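You operate a simulated robot arm through the tools that you are given. There is no shell and no other tool.

You run a simulated robot arm. Do the job below in one go: nothing can be reset, and whatever is moved stays where it is left.

JOB
Try the bench gripper on the bran bag till the grip lamp lights.
Fine: the bag lies before it; lay it on the pads with the air off; then open the tines, air off and bled, bag back.

The check looks at the end state, three seconds after you hand in, the way a careful person would. Anything else that was tipped, shoved, dropped, spilled or broken makes it a failure.

ROBOT AND FRAMES
A 7-joint arm with a two-finger gripper, fixed in place. Base frame: the origin is on the floor under the middle of its stand, x ahead of it, y to its left, z up. Readings come in m, rad, newtons and seconds.
With the tool pointing down near the work surface it reaches from about 0.36 to 0.78 m from the base axis. Its first joint turns from -2.496 to 2.496 rad. Payload 2.45 kg.
The TCP is the grasp point between the finger pads, 0.026 m short of the fingertips. In the tool frame z runs along the fingers and y along their closing line. The gripper opens to 0.096 m; its body begins 0.069 m behind the TCP.
Orientation is that of the tool frame in the base frame, as [roll, pitch, yaw] about the fixed x, y, z axes, in that order (R = Rz(yaw) Ry(pitch) Rx(roll)). With the fingers straight down and closing along the base's y, the tool's x points along the base's -x, its y along +y and its z along -z.

CONTROLS
- The arm moves only by the tool send_rows. Its argument "moves" is a list of rows, each an object of numbers (a shift or turn left out is 0, a gripper value left out holds the last): "rx", "ry", "rz": the turn, a rotation vector about the tool's x, y, z in rad; "x", "y", "z": the shift along the tool's x, y, z in m; "fingers": the finger opening in m, from 0 to 0.096. In form: [{"rx": .., "ry": .., "rz": .., "x": .., "y": .., "z": .., "fingers": ..}, ...]. A call has 1 to 20 rows; each row is the pose to reach, as a shift and turn from the pose commanded when the call began, along the tool's axes at that moment. A row lasts 0.2 s, in which the tool goes at most 0.05 m and 0.15 rad; a call with a longer step from one row to the next is refused whole, and so is a gripper value outside its range. A pose out of reach is approached as far as the arm can. The call stops where the force on the tool passes 90 N (or 10 N more than at its start, if that is more) or the arm is blocked; 0.2 s more then pass. The fingers move at their own pace (about 0.05 m/s each) and stop on an object; they squeeze with about 35 N. The grip force told is the motor's: it shows also when the fingers shut on nothing. Time passes only in rows, and 0.2 s behind the last, so rows that repeat a pose let the fingers close. The reply holds the time, the measured pose of the TCP, the force on the tool along the base axes, the opening and the grip force, in the units named above and with some noise, with the torque about the TCP (base axes, N m) and any sound that the robot's microphone picked up, and new pictures: "views" is both (left out), scene, wrist or none.
- Cameras (640 x 400 px; columns grow to the right, rows downward): "scene" is fixed at [0.2211, -0.5008, 1.6524]; the picture's right is [0.76, -0.65, 0.00], its down [-0.49, -0.56, -0.67] and it looks along [0.44, 0.51, -0.74] (base axes); focal length 342 px, centre (320, 200). "wrist" rides on the gripper at [0.082, 0.003, -0.098] in the tool frame; the picture's right is [-0.04, 1.00, 0.00], its down [-0.73, -0.03, -0.68] and it looks along [-0.68, -0.03, 0.73] (tool axes); focal length 256 px, centre (320, 200). There is no depth. A picture from a camera that has moved, and an enlarged one, comes with that camera's place and axes in the base frame and with its lens.
- raise_lower(by): slides the trunk up (or, below 0, down) by that many m; the arm rides with it, the base frame stays. It gives what a move gives, with no picture.
- enlarge(camera, box): a new picture of the part [left, top, right, bottom] of that camera's present view, enlarged. It takes no simulated time.
- close_job(): hands the job in; it is judged then, once.

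Nothing tells you positions but the pictures and the camera data. Unless the task says otherwise, let go and move clear before handing in.

The tools are called after "Call:" by a JSON object that holds its "api" and its "payload". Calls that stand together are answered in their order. send_rows: Moves the arm, as the interface text tells. Its arguments: {"type":"object","properties":{"moves":{"type":"array","items":{"type":"object","properties":{"rx":{"type":"number"},"ry":{"type":"number"},"rz":{"type":"number"},"x":{"type":"number"},"y":{"type":"number"},"z":{"type":"number"},"fingers":{"type":"number"}}}},"views":{"type":"string","enum":["both","scene","wrist","none"]}},"required":["moves"]} The other tools are called the same way: raise_lower (by) moves the trunk up or down; enlarge (camera, box) takes an enlarged picture of a part of a camera's view; close_job () hands the job in.

At the start:

```text
clock: 0.0
position: [0.391, 0.1063, 1.2789]
tcp_rot: [-3.141, -0.001, -3.142]
force: [-0.1, 0.5, 0.7]
ft_torque: [-0.02, 0.01, 0.0]
opening: 0.0961
grasp_force: 0.1
trunk travel left (down, up): [-0.575, 0.065]
```

scene: 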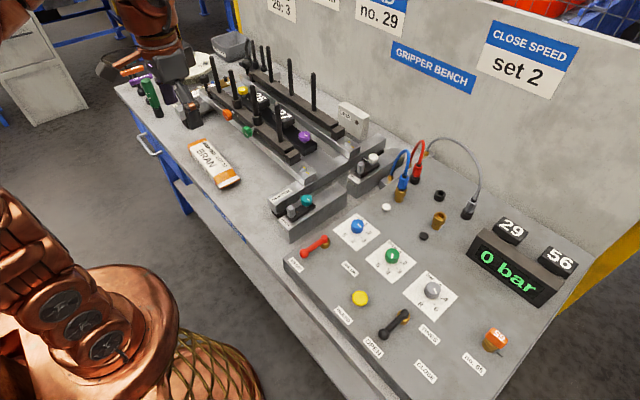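
wrist: 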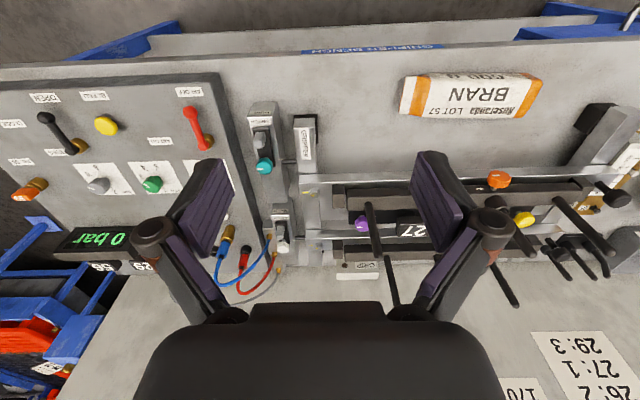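

I see a bench with a tine gripper, a bran bag in front of it, a control panel with valves, dials, hoses and a "0 bar" display, and sheets on the wall. I'll look closer at everything before moving.

Call:
{"api": "enlarge", "payload": {"camera": "scene", "box": [280, 200, 520, 400]}}

Call:
{"api": "enlarge", "payload": {"camera": "scene", "box": [330, 120, 600, 300]}}

Call:
{"api": "enlarge", "payload": {"camera": "scene", "box": [180, 30, 400, 170]}}

Call:
{"api": "enlarge", "payload": {"camera": "scene", "box": [240, 130, 440, 270]}}

Call:
{"api": "enlarge", "payload": {"camera": "scene", "box": [90, 20, 270, 140]}}

Call:
{"api": "enlarge", "payload": {"camera": "scene", "box": [260, 0, 640, 100]}}

Call:
{"api": "enlarge", "payload": {"camera": "wrist", "box": [0, 60, 240, 220]}}

Call:
{"api": "enlarge", "payload": {"camera": "wrist", "box": [320, 60, 640, 260]}}

Call:
{"api": "enlarge", "payload": {"camera": "wrist", "box": [480, 260, 640, 400]}}

```text
2.00 times, centred on (400, 300) of scene
camera zoom: at [0.2211, -0.5008, 1.6524], right [0.76, -0.65, 0.0], down [-0.49, -0.56, -0.67], along [0.44, 0.51, -0.74], focal length 684 px, centre (160, 0)
```

zoom: 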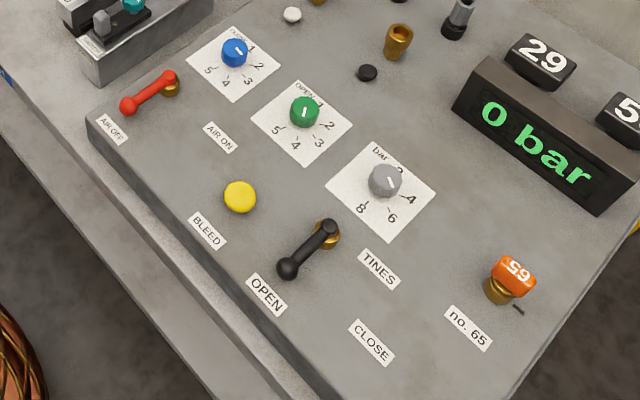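

```text
2.22 times, centred on (465, 210) of scene
camera zoom: at [0.2211, -0.5008, 1.6524], right [0.76, -0.65, 0.0], down [-0.49, -0.56, -0.67], along [0.44, 0.51, -0.74], focal length 759 px, centre (-2, 178)
```

zoom: 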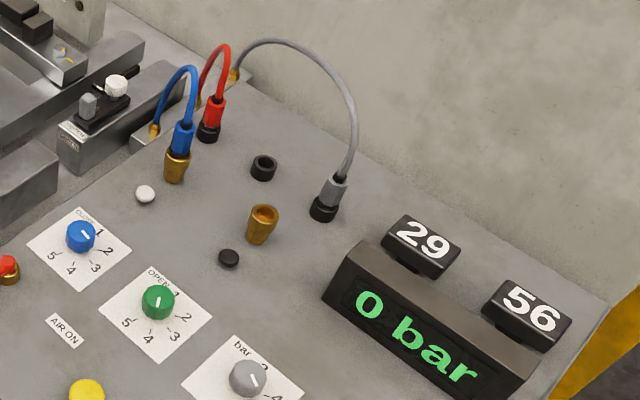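

```text
2.86 times, centred on (290, 100) of scene
camera zoom: at [0.2211, -0.5008, 1.6524], right [0.76, -0.65, 0.0], down [-0.49, -0.56, -0.67], along [0.44, 0.51, -0.74], focal length 976 px, centre (406, 486)
```

zoom: 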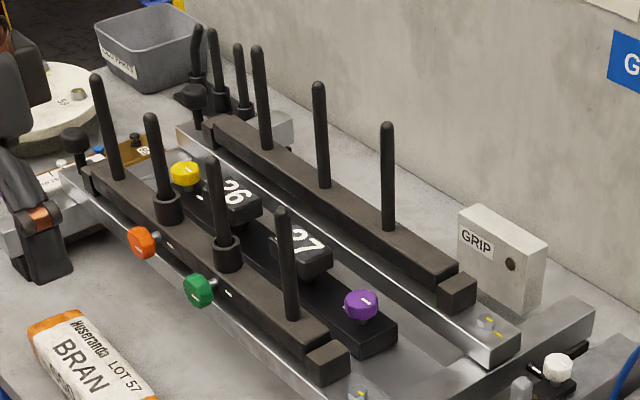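

```text
2.86 times, centred on (340, 200) of scene
camera zoom: at [0.2211, -0.5008, 1.6524], right [0.76, -0.65, 0.0], down [-0.49, -0.56, -0.67], along [0.44, 0.51, -0.74], focal length 976 px, centre (263, 200)
```

zoom: 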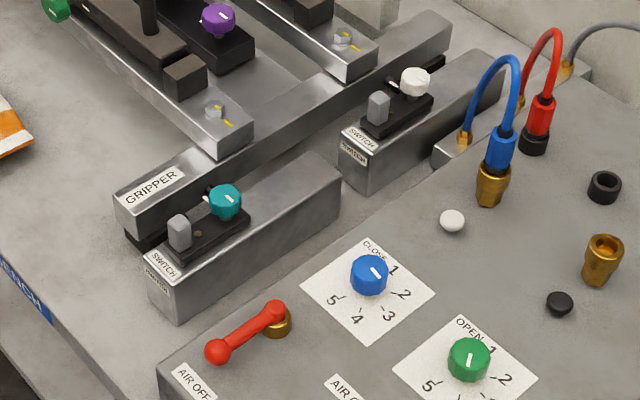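

```text
3.33 times, centred on (180, 80) of scene
camera zoom: at [0.2211, -0.5008, 1.6524], right [0.76, -0.65, 0.0], down [-0.49, -0.56, -0.67], along [0.44, 0.51, -0.74], focal length 1139 px, centre (787, 600)
```

zoom: 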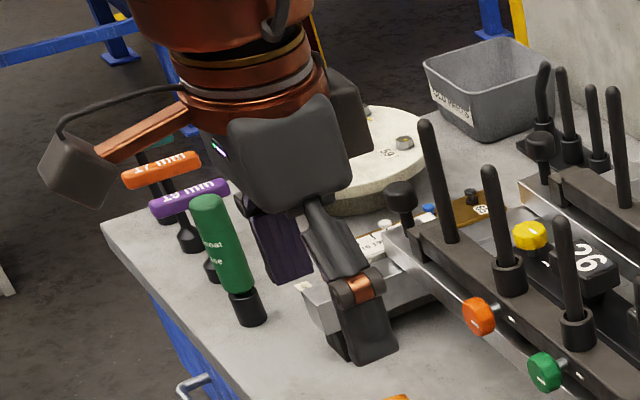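

```text
1.68 times, centred on (450, 50) of scene
camera zoom: at [0.2211, -0.5008, 1.6524], right [0.76, -0.65, 0.0], down [-0.49, -0.56, -0.67], along [0.44, 0.51, -0.74], focal length 576 px, centre (101, 453)
```

zoom: 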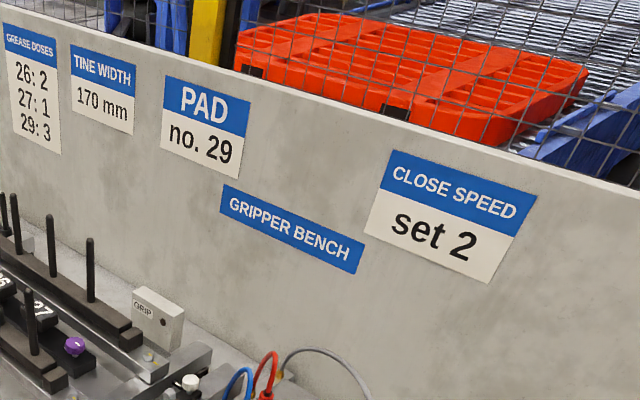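

```text
2.50 times, centred on (120, 140) of wrist
camera zoom: at [0.3094, 0.1085, 1.3764], right [0.04, 1.0, 0.0], down [0.73, -0.03, 0.68], along [0.68, -0.03, -0.73], focal length 640 px, centre (820, 350)
```

zoom: 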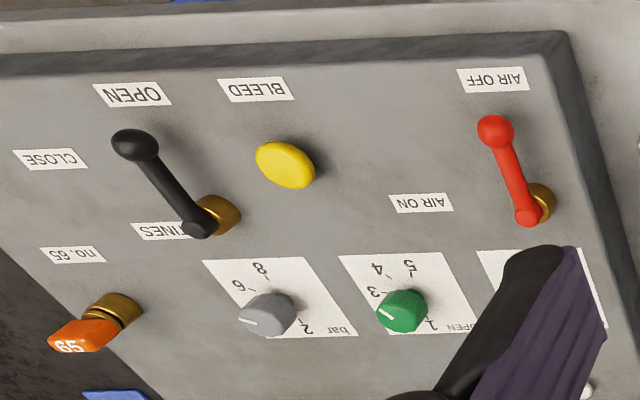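

```text
2.00 times, centred on (480, 160) of wrist
camera zoom: at [0.3094, 0.1085, 1.3764], right [0.04, 1.0, 0.0], down [0.73, -0.03, 0.68], along [0.68, -0.03, -0.73], focal length 512 px, centre (0, 280)
```

zoom: 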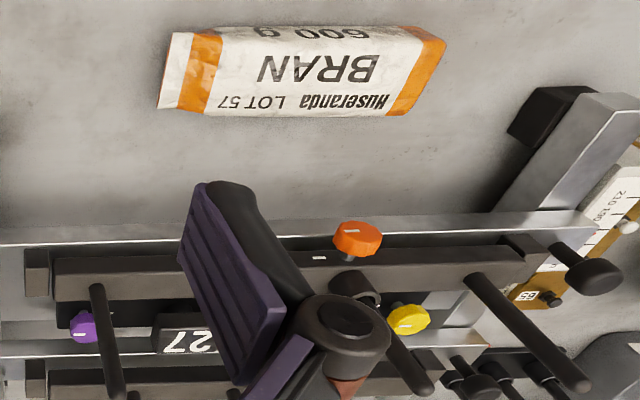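

```text
2.86 times, centred on (560, 330) of wrist
camera zoom: at [0.3094, 0.1085, 1.3764], right [0.04, 1.0, 0.0], down [0.73, -0.03, 0.68], along [0.68, -0.03, -0.73], focal length 731 px, centre (-366, -171)
```

zoom: 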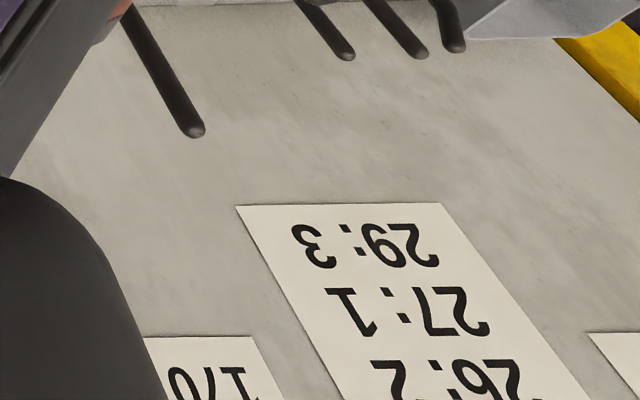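

The bag seems to lie at about (0.52, 0.40, 0.87), with the gripper's two tine bars behind it and the control panel to the right. I'll zoom further on dials, hoses, levers and scales before touching anything.

Call:
{"api": "enlarge", "payload": {"camera": "scene", "box": [325, 205, 461, 290]}}

Call:
{"api": "enlarge", "payload": {"camera": "scene", "box": [380, 255, 480, 318]}}

Call:
{"api": "enlarge", "payload": {"camera": "scene", "box": [264, 175, 344, 225]}}

Call:
{"api": "enlarge", "payload": {"camera": "scene", "box": [330, 130, 410, 180]}}

Call:
{"api": "enlarge", "payload": {"camera": "scene", "box": [225, 85, 321, 145]}}

Call:
{"api": "enlarge", "payload": {"camera": "scene", "box": [270, 120, 366, 180]}}

Call:
{"api": "enlarge", "payload": {"camera": "scene", "box": [170, 130, 266, 190]}}

Call:
{"api": "enlarge", "payload": {"camera": "wrist", "box": [210, 95, 330, 170]}}

Call:
{"api": "enlarge", "payload": {"camera": "wrist", "box": [200, 190, 340, 300]}}

Call:
{"api": "enlarge", "payload": {"camera": "wrist", "box": [330, 165, 490, 300]}}

Call:
{"api": "enlarge", "payload": {"camera": "wrist", "box": [500, 100, 640, 280]}}

```text
4.71 times, centred on (393, 248) of scene
camera zoom: at [0.2211, -0.5008, 1.6524], right [0.76, -0.65, 0.0], down [-0.49, -0.56, -0.67], along [0.44, 0.51, -0.74], focal length 1608 px, centre (-24, -24)
```

zoom: 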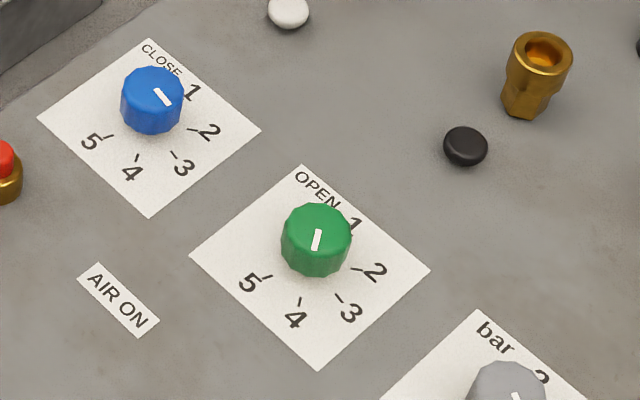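

```text
6.35 times, centred on (430, 286) of scene
camera zoom: at [0.2211, -0.5008, 1.6524], right [0.76, -0.65, 0.0], down [-0.49, -0.56, -0.67], along [0.44, 0.51, -0.74], focal length 2170 px, centre (-378, -349)
```

zoom: 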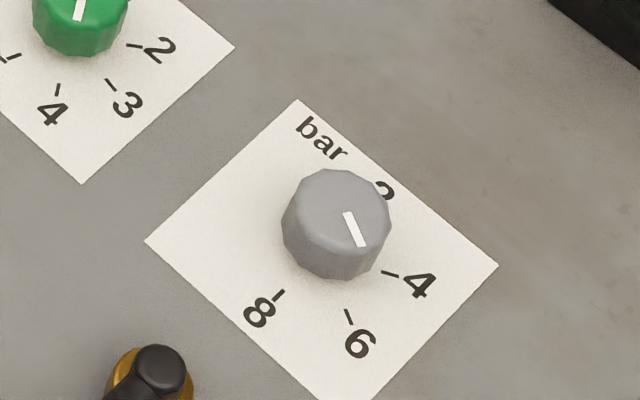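

```text
8.00 times, centred on (304, 200) of scene
camera zoom: at [0.2211, -0.5008, 1.6524], right [0.76, -0.65, 0.0], down [-0.49, -0.56, -0.67], along [0.44, 0.51, -0.74], focal length 2734 px, centre (448, 200)
```

zoom: 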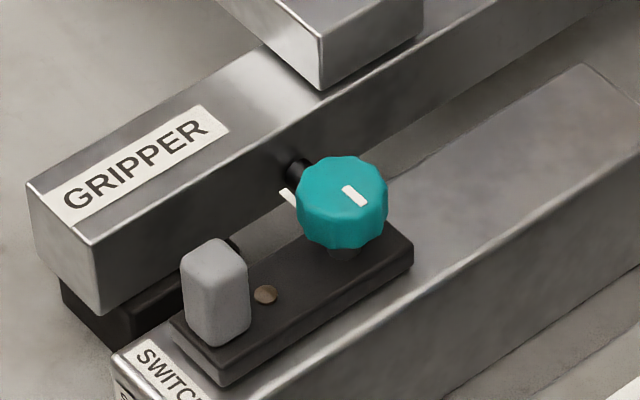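

```text
8.00 times, centred on (370, 155) of scene
camera zoom: at [0.2211, -0.5008, 1.6524], right [0.76, -0.65, 0.0], down [-0.49, -0.56, -0.67], along [0.44, 0.51, -0.74], focal length 2734 px, centre (-80, 560)
```

zoom: 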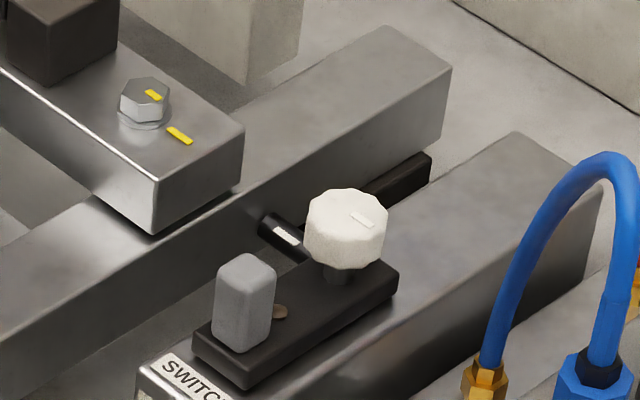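

```text
6.67 times, centred on (273, 115) of scene
camera zoom: at [0.2211, -0.5008, 1.6524], right [0.76, -0.65, 0.0], down [-0.49, -0.56, -0.67], along [0.44, 0.51, -0.74], focal length 2278 px, centre (633, 767)
```

zoom: 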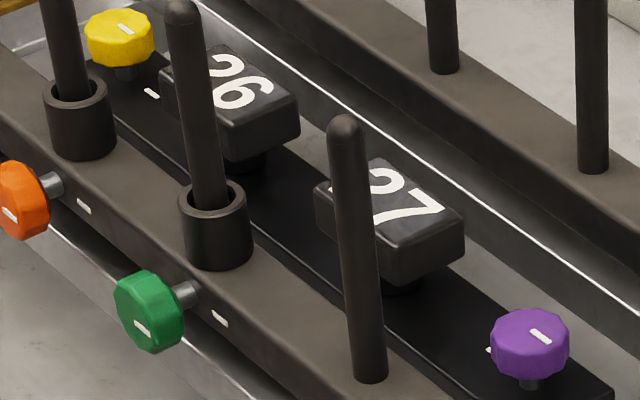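

```text
6.67 times, centred on (318, 150) of scene
camera zoom: at [0.2211, -0.5008, 1.6524], right [0.76, -0.65, 0.0], down [-0.49, -0.56, -0.67], along [0.44, 0.51, -0.74], focal length 2278 px, centre (333, 533)
```

zoom: 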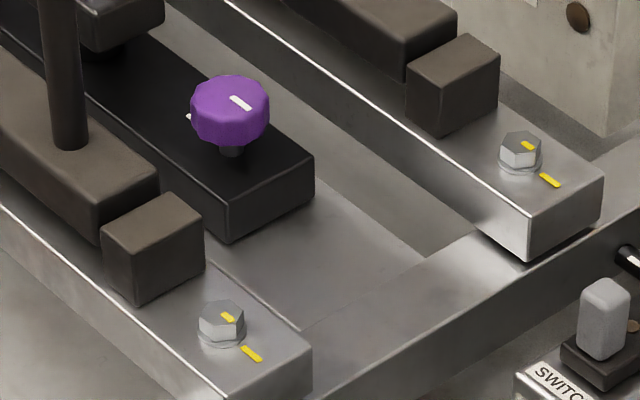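

```text
6.67 times, centred on (218, 160) of scene
camera zoom: at [0.2211, -0.5008, 1.6524], right [0.76, -0.65, 0.0], down [-0.49, -0.56, -0.67], along [0.44, 0.51, -0.74], focal length 2278 px, centre (1000, 467)
```

zoom: 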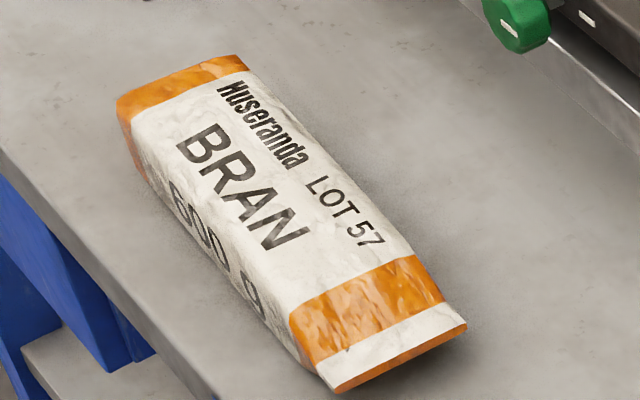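

```text
5.33 times, centred on (270, 132) of wrist
camera zoom: at [0.3094, 0.1085, 1.3764], right [0.04, 1.0, 0.0], down [0.73, -0.03, 0.68], along [0.68, -0.03, -0.73], focal length 1365 px, centre (587, 560)
```

zoom: 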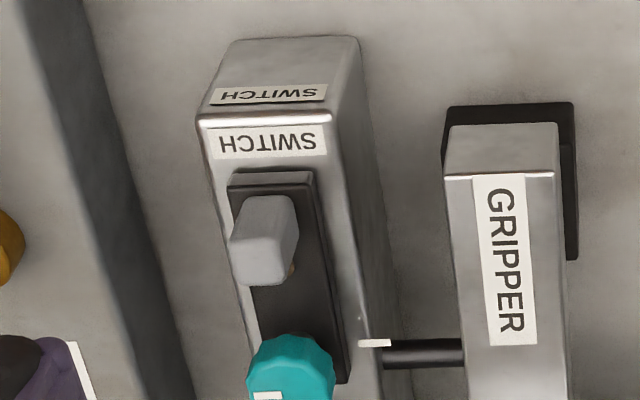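

```text
3.64 times, centred on (270, 245) of wrist
camera zoom: at [0.3094, 0.1085, 1.3764], right [0.04, 1.0, 0.0], down [0.73, -0.03, 0.68], along [0.68, -0.03, -0.73], focal length 931 px, centre (502, 36)
```

zoom: 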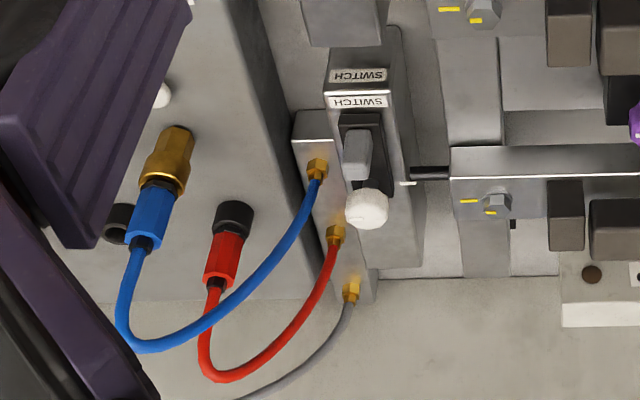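

```text
2.96 times, centred on (410, 232) of wrist
camera zoom: at [0.3094, 0.1085, 1.3764], right [0.04, 1.0, 0.0], down [0.73, -0.03, 0.68], along [0.68, -0.03, -0.73], focal length 758 px, centre (53, 104)
```

zoom: 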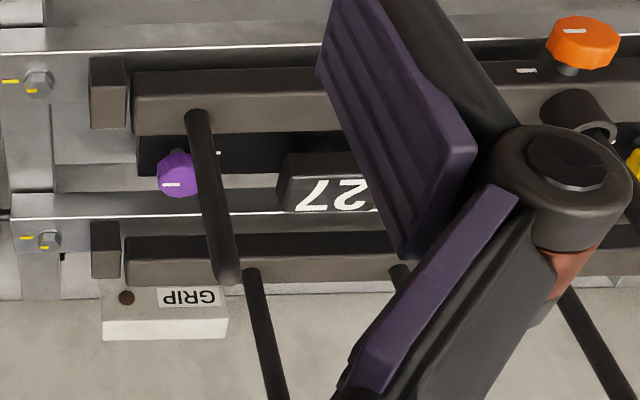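

```text
2.22 times, centred on (570, 190) of wrist
camera zoom: at [0.3094, 0.1085, 1.3764], right [0.04, 1.0, 0.0], down [0.73, -0.03, 0.68], along [0.68, -0.03, -0.73], focal length 569 px, centre (-236, 222)
```

zoom: 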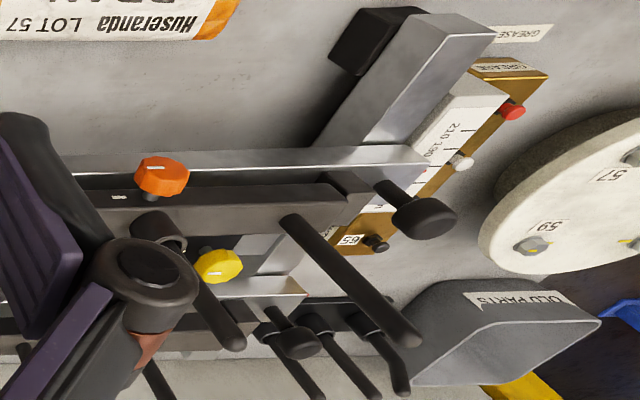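

The bench is crowded: tine bars stand to about z 1.14, pads 26/27 sit between them near x 0.75, and the panel levers are at the right. I'll slide the arm sideways, well above everything, to see the panel close up and clear the scene view.

Call:
{"api": "send_rows", "payload": {"moves": [{"y": -0.04}, {"y": -0.08}, {"y": -0.12}, {"y": -0.16}, {"y": -0.2}, {"y": -0.24}, {"y": -0.24}], "views": "both"}}

```text
clock: 1.6
position: [0.3902, -0.1339, 1.2786]
tcp_rot: [-3.14, 0.001, 3.141]
force: [-0.2, -0.5, -0.7]
ft_torque: [0.04, -0.01, -0.01]
opening: 0.0961
grasp_force: 0.0
trunk travel left (down, up): [-0.575, 0.065]
camera wrist: at [0.3085, -0.1309, 1.3764], right [0.04, 1.0, 0.0], down [0.73, -0.03, 0.68], along [0.68, -0.03, -0.73], focal length 256 px, centre (320, 200)
```

scene: 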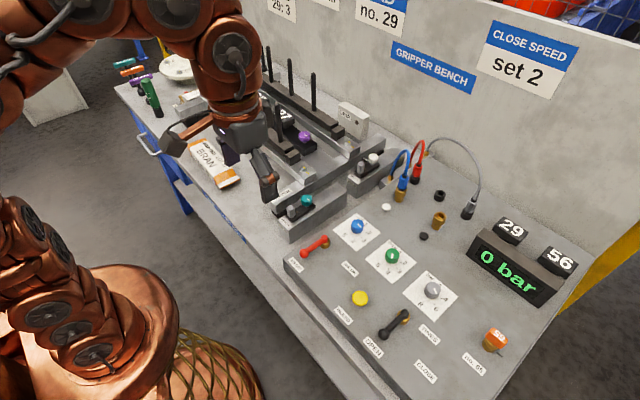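
wrist: 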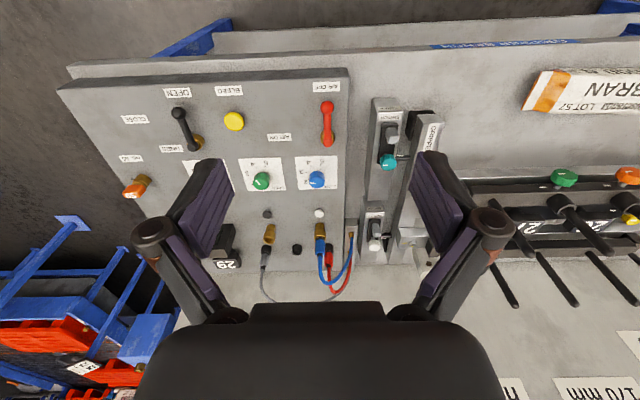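

The panel is now well in view of the wrist camera. I'll enlarge the dials, levers and switches.

Call:
{"api": "enlarge", "payload": {"camera": "wrist", "box": [230, 140, 350, 215]}}

Call:
{"api": "enlarge", "payload": {"camera": "wrist", "box": [100, 70, 260, 170]}}

Call:
{"api": "enlarge", "payload": {"camera": "wrist", "box": [250, 70, 410, 170]}}

Call:
{"api": "enlarge", "payload": {"camera": "wrist", "box": [340, 90, 460, 260]}}

Call:
{"api": "enlarge", "payload": {"camera": "wrist", "box": [230, 190, 360, 310]}}

Call:
{"api": "enlarge", "payload": {"camera": "wrist", "box": [440, 150, 640, 290]}}

Call:
{"api": "enlarge", "payload": {"camera": "scene", "box": [110, 30, 230, 120]}}

Call:
{"api": "enlarge", "payload": {"camera": "scene", "box": [475, 310, 515, 360]}}

```text
5.33 times, centred on (290, 178) of wrist
camera zoom: at [0.3085, -0.1309, 1.3764], right [0.04, 1.0, 0.0], down [0.73, -0.03, 0.68], along [0.68, -0.03, -0.73], focal length 1365 px, centre (480, 320)
```

zoom: 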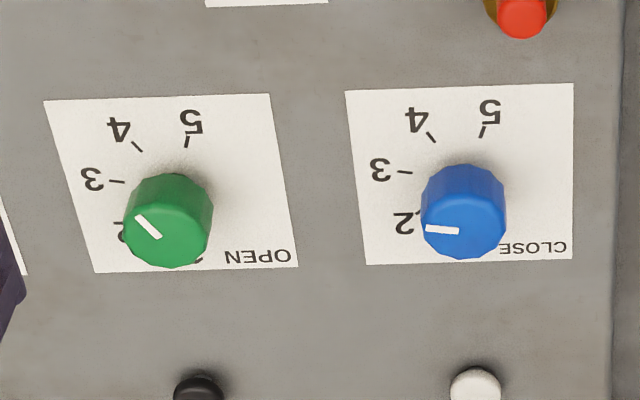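

```text
4.00 times, centred on (180, 120) of wrist
camera zoom: at [0.3085, -0.1309, 1.3764], right [0.04, 1.0, 0.0], down [0.73, -0.03, 0.68], along [0.68, -0.03, -0.73], focal length 1024 px, centre (880, 520)
```

zoom: 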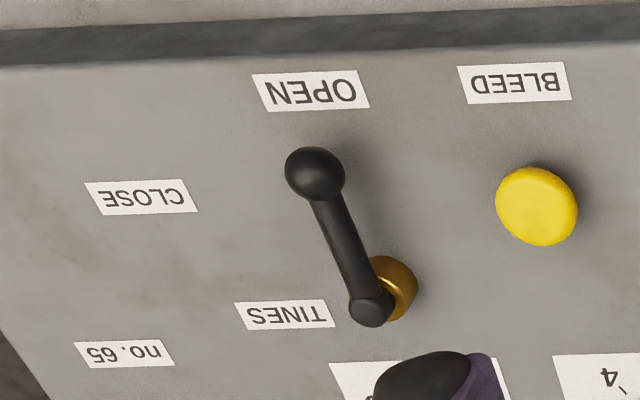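

```text
4.00 times, centred on (330, 120) of wrist
camera zoom: at [0.3085, -0.1309, 1.3764], right [0.04, 1.0, 0.0], down [0.73, -0.03, 0.68], along [0.68, -0.03, -0.73], focal length 1024 px, centre (280, 520)
```

zoom: 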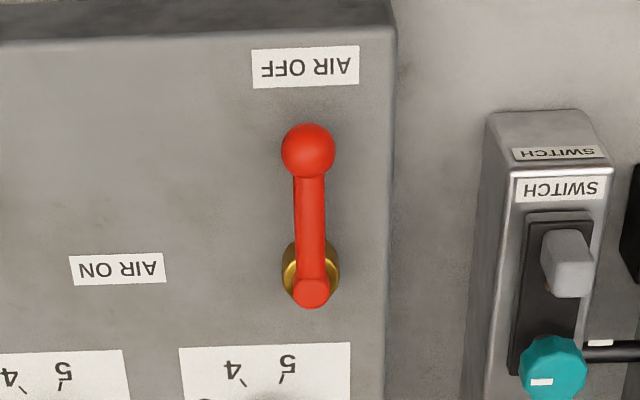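

```text
2.35 times, centred on (400, 175) of wrist
camera zoom: at [0.3085, -0.1309, 1.3764], right [0.04, 1.0, 0.0], down [0.73, -0.03, 0.68], along [0.68, -0.03, -0.73], focal length 602 px, centre (132, 259)
```

zoom: 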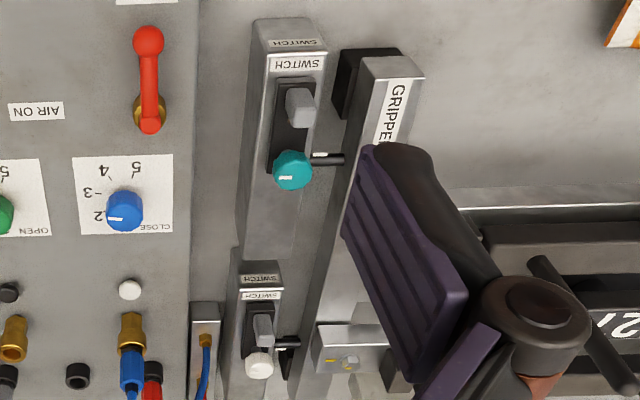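

```text
3.33 times, centred on (295, 250) of wrist
camera zoom: at [0.3085, -0.1309, 1.3764], right [0.04, 1.0, 0.0], down [0.73, -0.03, 0.68], along [0.68, -0.03, -0.73], focal length 853 px, centre (403, 33)
```

zoom: 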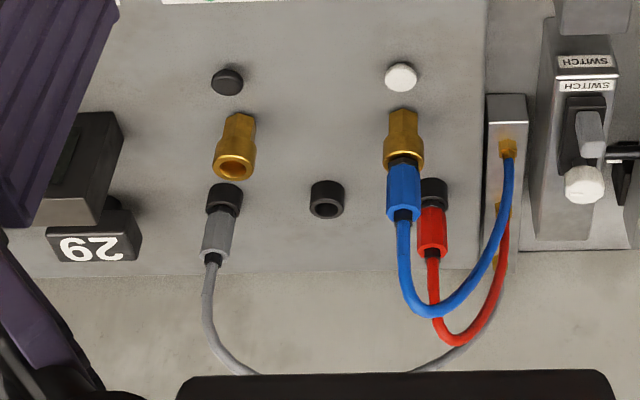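

```text
2.86 times, centred on (540, 220) of wrist
camera zoom: at [0.3085, -0.1309, 1.3764], right [0.04, 1.0, 0.0], down [0.73, -0.03, 0.68], along [0.68, -0.03, -0.73], focal length 731 px, centre (-309, 143)
```

zoom: 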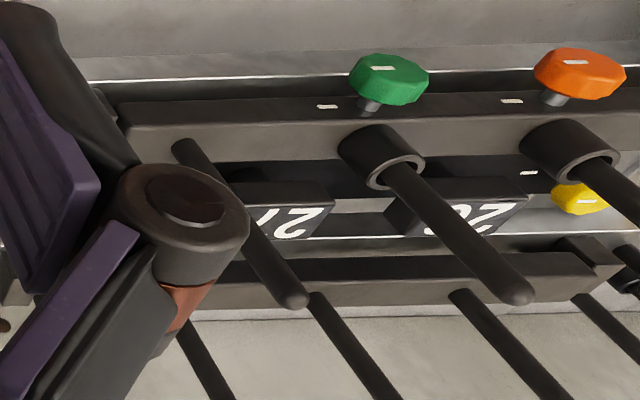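

```text
4.44 times, centred on (170, 75) of scene
camera zoom: at [0.2211, -0.5008, 1.6524], right [0.76, -0.65, 0.0], down [-0.49, -0.56, -0.67], along [0.44, 0.51, -0.74], focal length 1519 px, centre (987, 756)
```

zoom: 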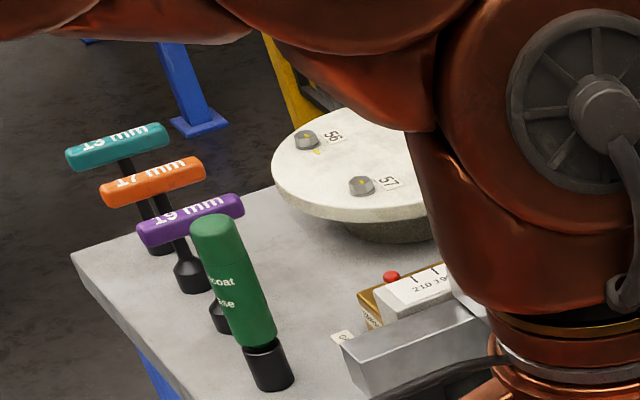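

```text
8.00 times, centred on (495, 335) of scene
camera zoom: at [0.2211, -0.5008, 1.6524], right [0.76, -0.65, 0.0], down [-0.49, -0.56, -0.67], along [0.44, 0.51, -0.74], focal length 2734 px, centre (-1080, -880)
```

zoom: 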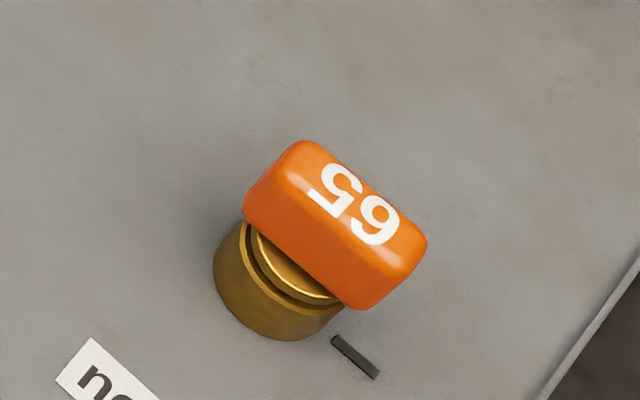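

The dials read about CLOSE 3, OPEN 4, 6 bar; air lever is at OFF, tines lever at OPEN. Next I'll carry the camera to the left side, still high up, to see the bag, pads and tine bars.

Call:
{"api": "send_rows", "payload": {"moves": [{"y": 0.045}, {"y": 0.09}, {"y": 0.135}, {"y": 0.18}, {"y": 0.225}, {"y": 0.27}, {"y": 0.315}, {"y": 0.36}, {"y": 0.405}, {"y": 0.45}, {"y": 0.495}, {"y": 0.495}], "views": "both"}}

```text
clock: 4.2
position: [0.3859, 0.3361, 1.2669]
tcp_rot: [3.14, 0.0, -3.141]
force: [-0.3, -0.9, 1.3]
ft_torque: [0.03, -0.04, -0.02]
opening: 0.0961
grasp_force: 0.1
out of reach, approached as far as the arm can: row 10, 11, 12
trunk travel left (down, up): [-0.575, 0.065]
camera wrist: at [0.3048, 0.3385, 1.3635], right [0.04, 1.0, 0.0], down [0.73, -0.03, 0.68], along [0.68, -0.03, -0.73], focal length 256 px, centre (320, 200)
```

scene: 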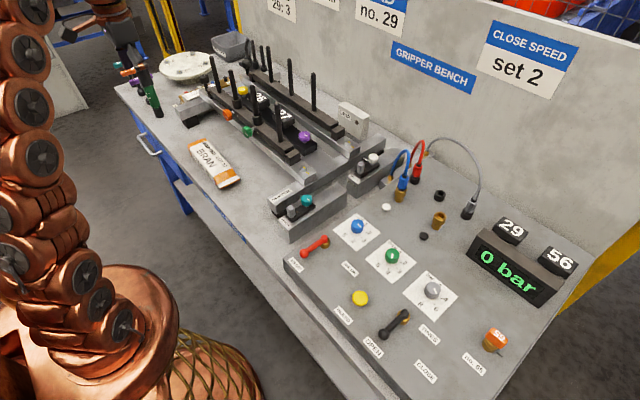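
wrist: 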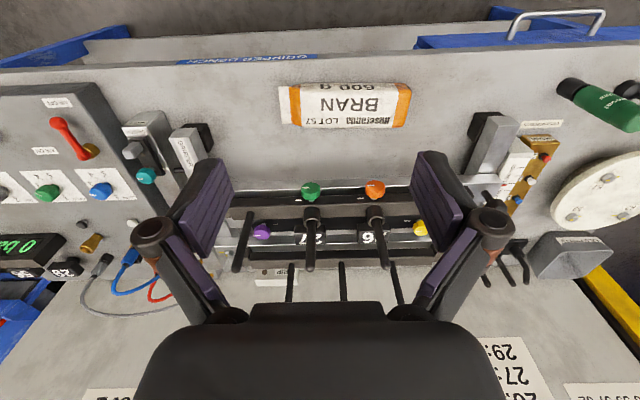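

The arm tops out here, but the view is good. I'll enlarge the gripper, pads, tines, the scale and the bag.

Call:
{"api": "enlarge", "payload": {"camera": "wrist", "box": [220, 165, 440, 300]}}

Call:
{"api": "enlarge", "payload": {"camera": "wrist", "box": [440, 70, 640, 290]}}

Call:
{"api": "enlarge", "payload": {"camera": "wrist", "box": [260, 60, 430, 150]}}

Call:
{"api": "enlarge", "payload": {"camera": "scene", "box": [165, 60, 265, 123]}}

Call:
{"api": "enlarge", "payload": {"camera": "scene", "box": [100, 30, 220, 120]}}

Call:
{"api": "enlarge", "payload": {"camera": "scene", "box": [220, 60, 350, 165]}}

```text
2.91 times, centred on (330, 232) of wrist
camera zoom: at [0.3048, 0.3385, 1.3635], right [0.04, 1.0, 0.0], down [0.73, -0.03, 0.68], along [0.68, -0.03, -0.73], focal length 745 px, centre (291, 106)
```

zoom: 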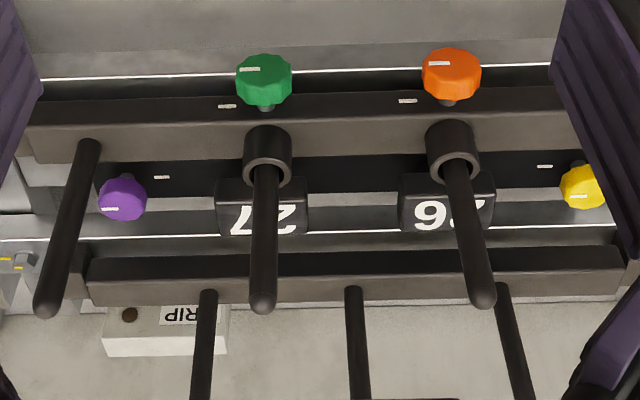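

```text
1.82 times, centred on (540, 180) of wrist
camera zoom: at [0.3048, 0.3385, 1.3635], right [0.04, 1.0, 0.0], down [0.73, -0.03, 0.68], along [0.68, -0.03, -0.73], focal length 465 px, centre (-80, 236)
```

zoom: 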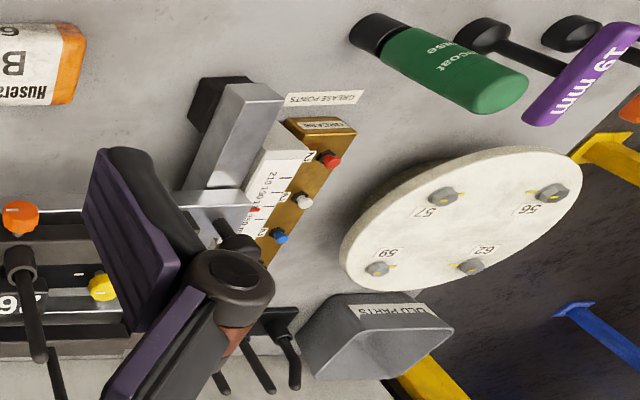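

```text
3.76 times, centred on (345, 105) of wrist
camera zoom: at [0.3048, 0.3385, 1.3635], right [0.04, 1.0, 0.0], down [0.73, -0.03, 0.68], along [0.68, -0.03, -0.73], focal length 964 px, centre (226, 558)
```

zoom: 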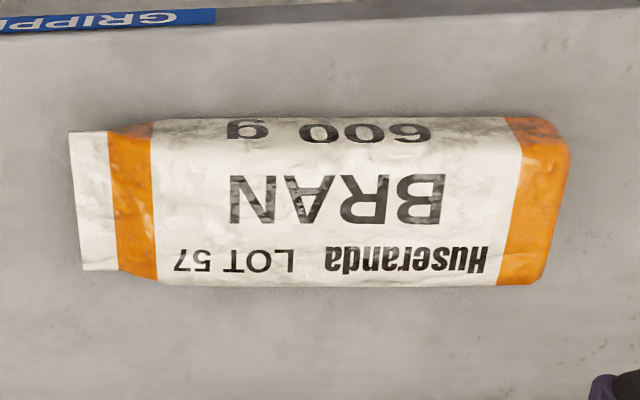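

```text
6.35 times, centred on (215, 92) of scene
camera zoom: at [0.2211, -0.5008, 1.6524], right [0.76, -0.65, 0.0], down [-0.49, -0.56, -0.67], along [0.44, 0.51, -0.74], focal length 2170 px, centre (987, 889)
```

zoom: 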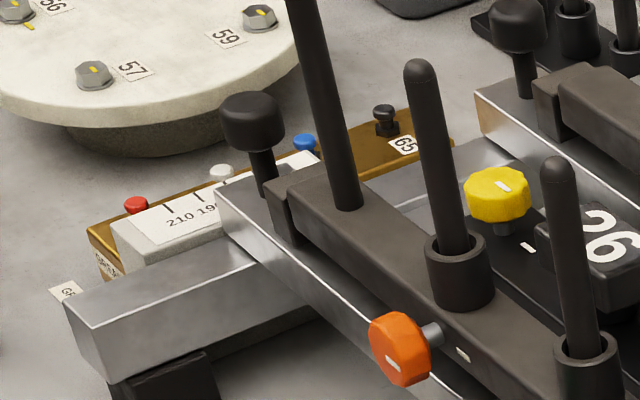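

```text
4.44 times, centred on (160, 75) of scene
camera zoom: at [0.2211, -0.5008, 1.6524], right [0.76, -0.65, 0.0], down [-0.49, -0.56, -0.67], along [0.44, 0.51, -0.74], focal length 1519 px, centre (1031, 756)
```

zoom: 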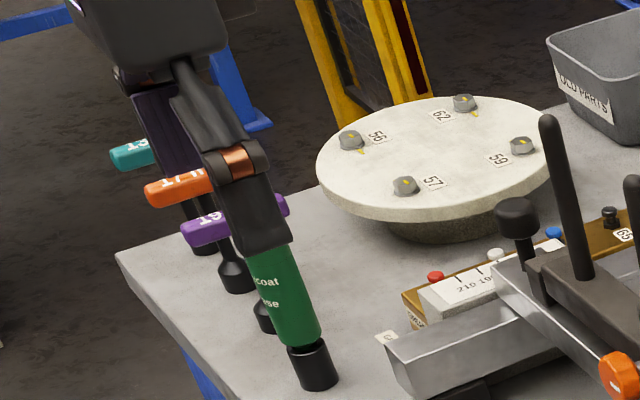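

```text
3.81 times, centred on (285, 112) of scene
camera zoom: at [0.2211, -0.5008, 1.6524], right [0.76, -0.65, 0.0], down [-0.49, -0.56, -0.67], along [0.44, 0.51, -0.74], focal length 1302 px, centre (453, 533)
```

zoom: 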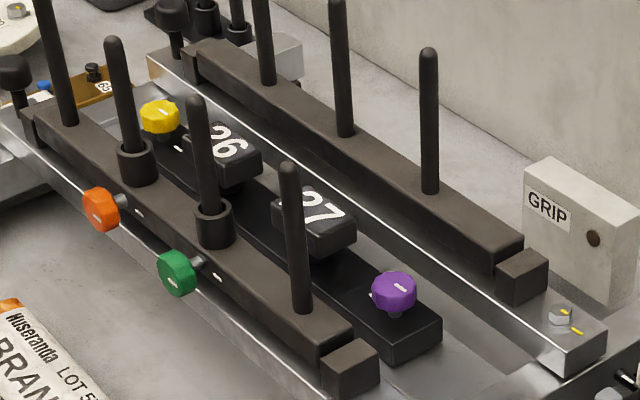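

I put the bag at about (0.51, 0.38), roughly 0.24 long in y and 0.07 wide, with the bench near z 0.868. The pads' tops are near z 1.01 at (0.757, 0.30) and (0.757, 0.44), between tine rows at x 0.66 and 0.84. That is far out, so I'll raise the trunk fully and test a tilted tool orientation high up.

Call:
{"api": "raise_lower", "payload": {"by": 0.064}}

```text
clock: 5.2
position: [0.3868, 0.3375, 1.3286]
tcp_rot: [-3.141, 0.001, 3.141]
force: [0.3, 0.0, 0.1]
ft_torque: [0.0, 0.0, 0.01]
opening: 0.0957
grasp_force: 0.0
trunk travel left (down, up): [-0.639, 0.001]
```

The trunk is up. I'll bring the tool back to the middle, a little lower and forward, before turning it.

Call:
{"api": "send_rows", "payload": {"moves": [{"y": -0.04, "z": 0.01}, {"y": -0.08, "z": 0.02}, {"y": -0.12, "z": 0.03}, {"y": -0.16, "z": 0.04, "x": -0.01}, {"y": -0.2, "z": 0.05, "x": -0.03}, {"y": -0.23, "z": 0.06, "x": -0.05}, {"y": -0.23, "z": 0.06, "x": -0.05}], "views": "none"}}

```text
clock: 6.8
position: [0.4375, 0.1054, 1.2691]
tcp_rot: [-3.141, 0.0, 3.141]
force: [0.4, -0.5, -0.3]
ft_torque: [0.03, 0.04, 0.0]
opening: 0.0961
grasp_force: 0.0
trunk travel left (down, up): [-0.639, 0.001]
```

Now I'll turn the tool 90° about its own axis so the fingers close along base x, with the camera on the far-left side.

Call:
{"api": "send_rows", "payload": {"moves": [{"rz": 0.143}, {"rz": 0.286}, {"rz": 0.428}, {"rz": 0.571}, {"rz": 0.714}, {"rz": 0.857}, {"rz": 1.0}, {"rz": 1.142}, {"rz": 1.285}, {"rz": 1.428}, {"rz": 1.5708}, {"rz": 1.5708}], "views": "both"}}

```text
clock: 9.4
position: [0.4377, 0.1066, 1.2674]
tcp_rot: [3.139, 0.001, 1.568]
force: [-0.2, 0.1, -0.2]
ft_torque: [0.0, 0.0, -0.02]
opening: 0.0963
grasp_force: 0.0
trunk travel left (down, up): [-0.639, 0.001]
camera wrist: at [0.4408, 0.1871, 1.3668], right [1.0, -0.04, 0.0], down [-0.03, -0.73, 0.68], along [-0.03, -0.68, -0.73], focal length 256 px, centre (320, 200)
```

scene: 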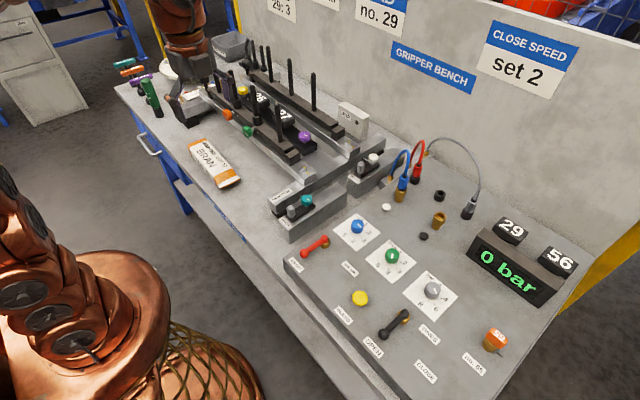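
wrist: 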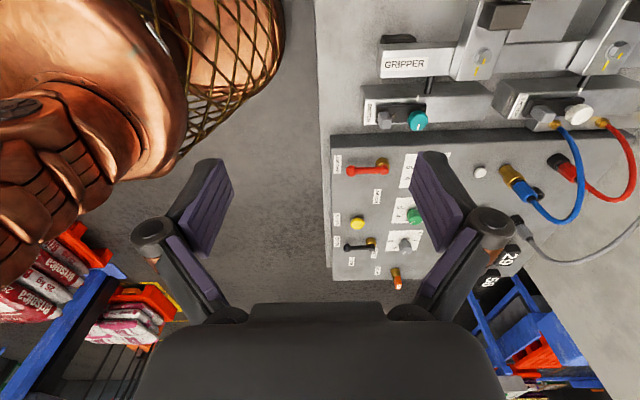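

The turn worked. Now I'll tilt the tool about its closing axis by about 50° so the fingers point left and down, watching the reach.

Call:
{"api": "send_rows", "payload": {"moves": [{"ry": 0.145}, {"ry": 0.29}, {"ry": 0.436}, {"ry": 0.58}, {"ry": 0.727}, {"ry": 0.8727}, {"ry": 0.8727}], "views": "both"}}

```text
clock: 11.0
position: [0.4366, 0.1064, 1.2685]
tcp_rot: [-3.139, -0.875, 1.57]
force: [0.2, -0.7, 0.3]
ft_torque: [0.04, -0.03, -0.03]
opening: 0.0962
grasp_force: 0.1
trunk travel left (down, up): [-0.639, 0.001]
camera wrist: at [0.4403, 0.0819, 1.3943], right [1.0, -0.03, -0.03], down [-0.03, -0.99, -0.13], along [-0.03, 0.13, -0.99], focal length 256 px, centre (320, 200)
```

scene: 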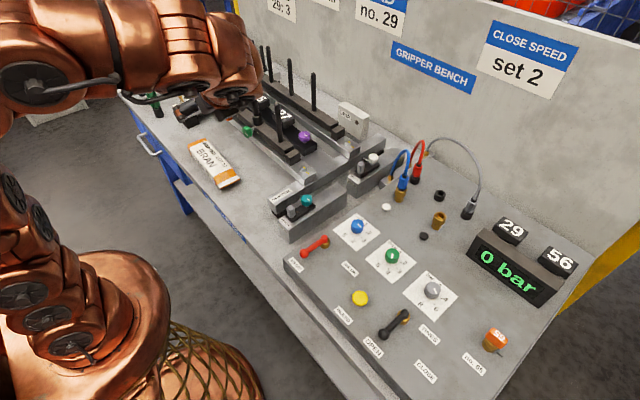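
wrist: 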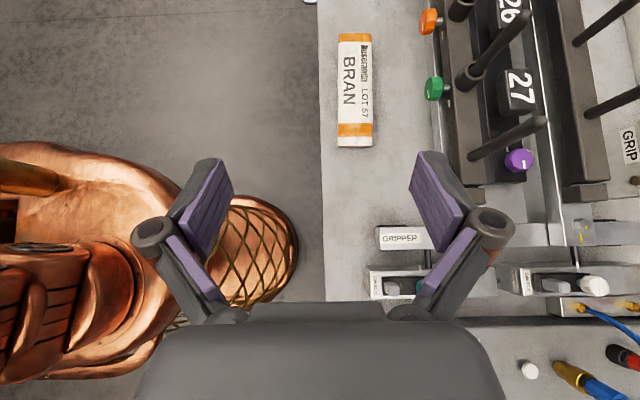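

The tilted pose works and the wrist camera now looks straight down. I'll test the outward reach low and to the right of the tines, at z about 1.10, well above the switch boxes.

Call:
{"api": "send_rows", "payload": {"moves": [{"x": -0.0338, "z": 0.0127}, {"x": -0.0675, "z": 0.0253}, {"x": -0.1013, "z": 0.038}, {"x": -0.135, "z": 0.0506}, {"x": -0.1688, "z": 0.0633}, {"x": -0.1688, "z": 0.0633, "y": 0.04}, {"x": -0.1688, "z": 0.0633, "y": 0.08}, {"x": -0.1688, "z": 0.0633, "y": 0.12}, {"x": -0.1688, "z": 0.0633, "y": 0.16}, {"x": -0.1688, "z": 0.0633, "y": 0.2}, {"x": -0.1688, "z": 0.0633, "y": 0.24}, {"x": -0.1688, "z": 0.0633, "y": 0.28}, {"x": -0.1688, "z": 0.0633, "y": 0.32}, {"x": -0.1688, "z": 0.0633, "y": 0.32}], "views": "both"}}

```text
clock: 14.0
position: [0.7566, 0.0465, 1.0986]
tcp_rot: [-3.141, -0.873, 1.572]
force: [0.0, 0.4, 0.2]
ft_torque: [0.02, 0.05, 0.02]
opening: 0.0959
grasp_force: 0.0
trunk travel left (down, up): [-0.639, 0.001]
camera wrist: at [0.7603, 0.0231, 1.2239], right [1.0, -0.02, -0.03], down [-0.03, -0.99, -0.13], along [-0.03, 0.13, -0.99], focal length 256 px, centre (320, 200)
```

scene: 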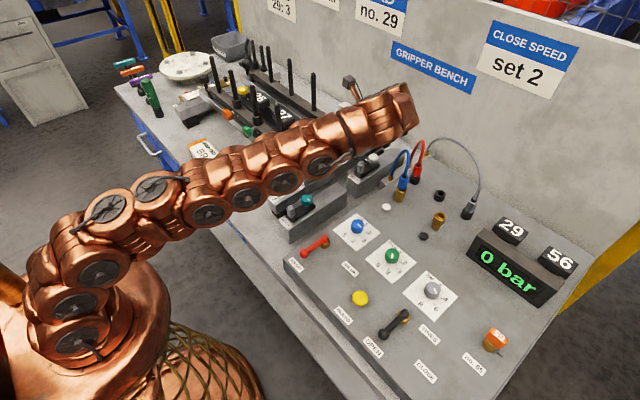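
wrist: 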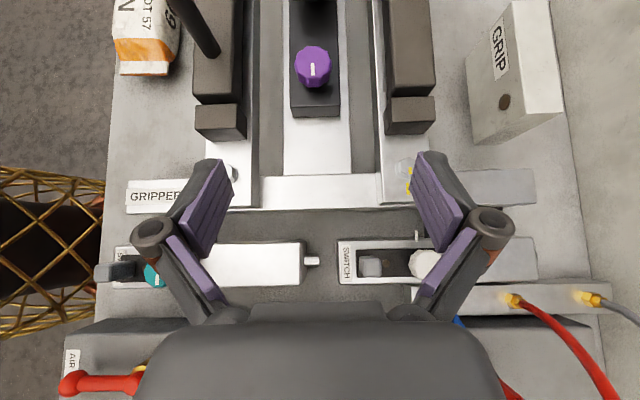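

The pose is reachable. The wrist camera now looks straight down at the gripper's right end; I'll enlarge to refine the geometry.

Call:
{"api": "enlarge", "payload": {"camera": "wrist", "box": [180, 0, 460, 175]}}

Call:
{"api": "enlarge", "payload": {"camera": "wrist", "box": [90, 170, 640, 400]}}

Call:
{"api": "enlarge", "payload": {"camera": "scene", "box": [180, 50, 440, 213]}}

```text
2.29 times, centred on (320, 88) of wrist
camera zoom: at [0.7603, 0.0231, 1.2239], right [1.0, -0.02, -0.03], down [-0.03, -0.99, -0.13], along [-0.03, 0.13, -0.99], focal length 585 px, centre (320, 457)
```

zoom: 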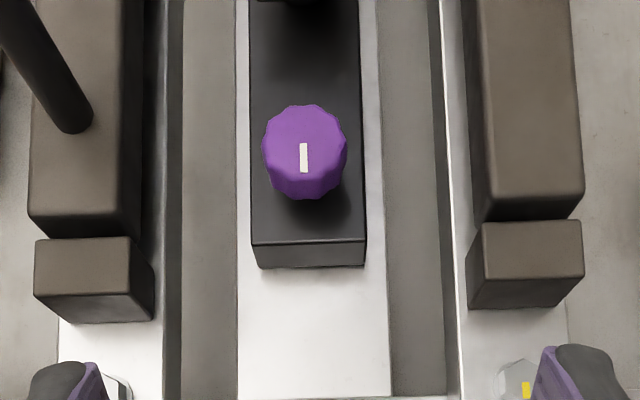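

```text
1.16 times, centred on (365, 285) of wrist
camera zoom: at [0.7603, 0.0231, 1.2239], right [1.0, -0.02, -0.03], down [-0.03, -0.99, -0.13], along [-0.03, 0.13, -0.99], focal length 298 px, centre (268, 101)
```

zoom: 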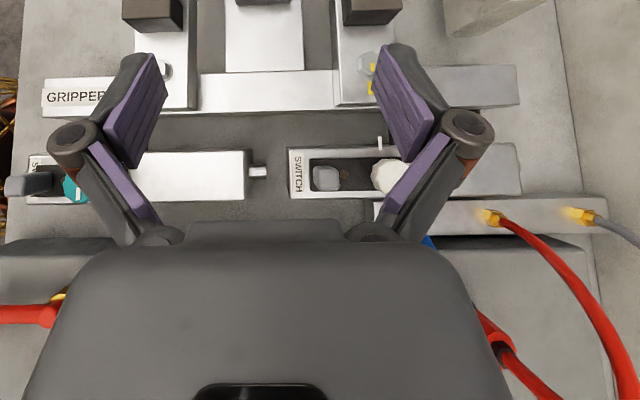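

```text
2.45 times, centred on (310, 132) of scene
camera zoom: at [0.2211, -0.5008, 1.6524], right [0.76, -0.65, 0.0], down [-0.49, -0.56, -0.67], along [0.44, 0.51, -0.74], focal length 839 px, centre (344, 368)
```

zoom: 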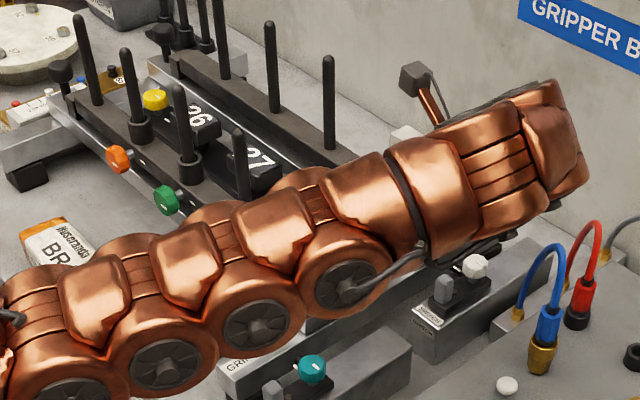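

Refined: the gripper's centre line is at x≈0.75, bars' inner edges at about 0.680 and 0.819. Next I go back and over to the bag, staying at z≈1.10.

Call:
{"api": "send_rows", "payload": {"moves": [{"y": -0.041}, {"y": -0.082}, {"y": -0.123}, {"y": -0.164}, {"y": -0.205}, {"y": -0.246}, {"y": -0.246, "x": 0.0257, "z": 0.0306}, {"y": -0.246, "x": 0.0514, "z": 0.0613}, {"y": -0.246, "x": 0.0772, "z": 0.0919}, {"y": -0.246, "x": 0.1029, "z": 0.1226}, {"y": -0.246, "x": 0.1286, "z": 0.1532}, {"y": -0.246, "x": 0.1543, "z": 0.1838}, {"y": -0.246, "x": 0.18, "z": 0.2145}, {"y": -0.246, "x": 0.2058, "z": 0.2451}, {"y": -0.246, "x": 0.2058, "z": 0.2451}], "views": "both"}}

```text
clock: 17.2
position: [0.5141, 0.366, 1.0988]
tcp_rot: [-3.141, -0.873, 1.57]
force: [-0.2, 0.7, 0.4]
ft_torque: [-0.01, 0.03, 0.01]
opening: 0.0961
grasp_force: 0.2
trunk travel left (down, up): [-0.639, 0.001]
camera wrist: at [0.517, 0.3421, 1.2246], right [1.0, -0.03, -0.03], down [-0.03, -0.99, -0.13], along [-0.03, 0.13, -0.99], focal length 256 px, centre (320, 200)
```

scene: 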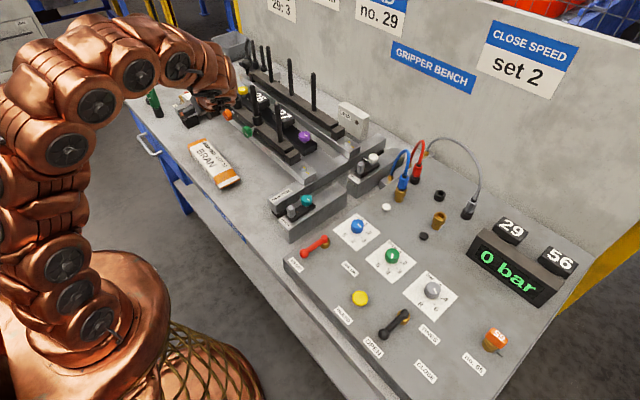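
wrist: 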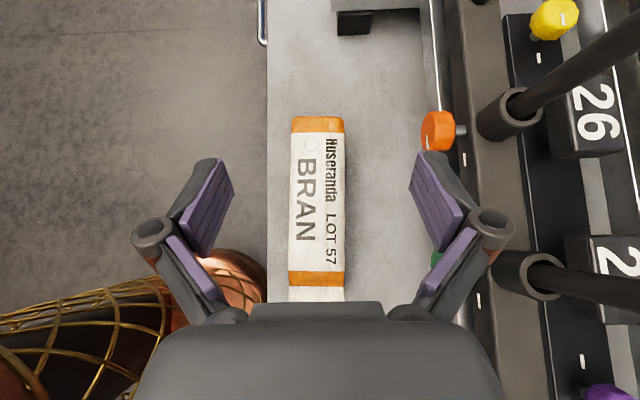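

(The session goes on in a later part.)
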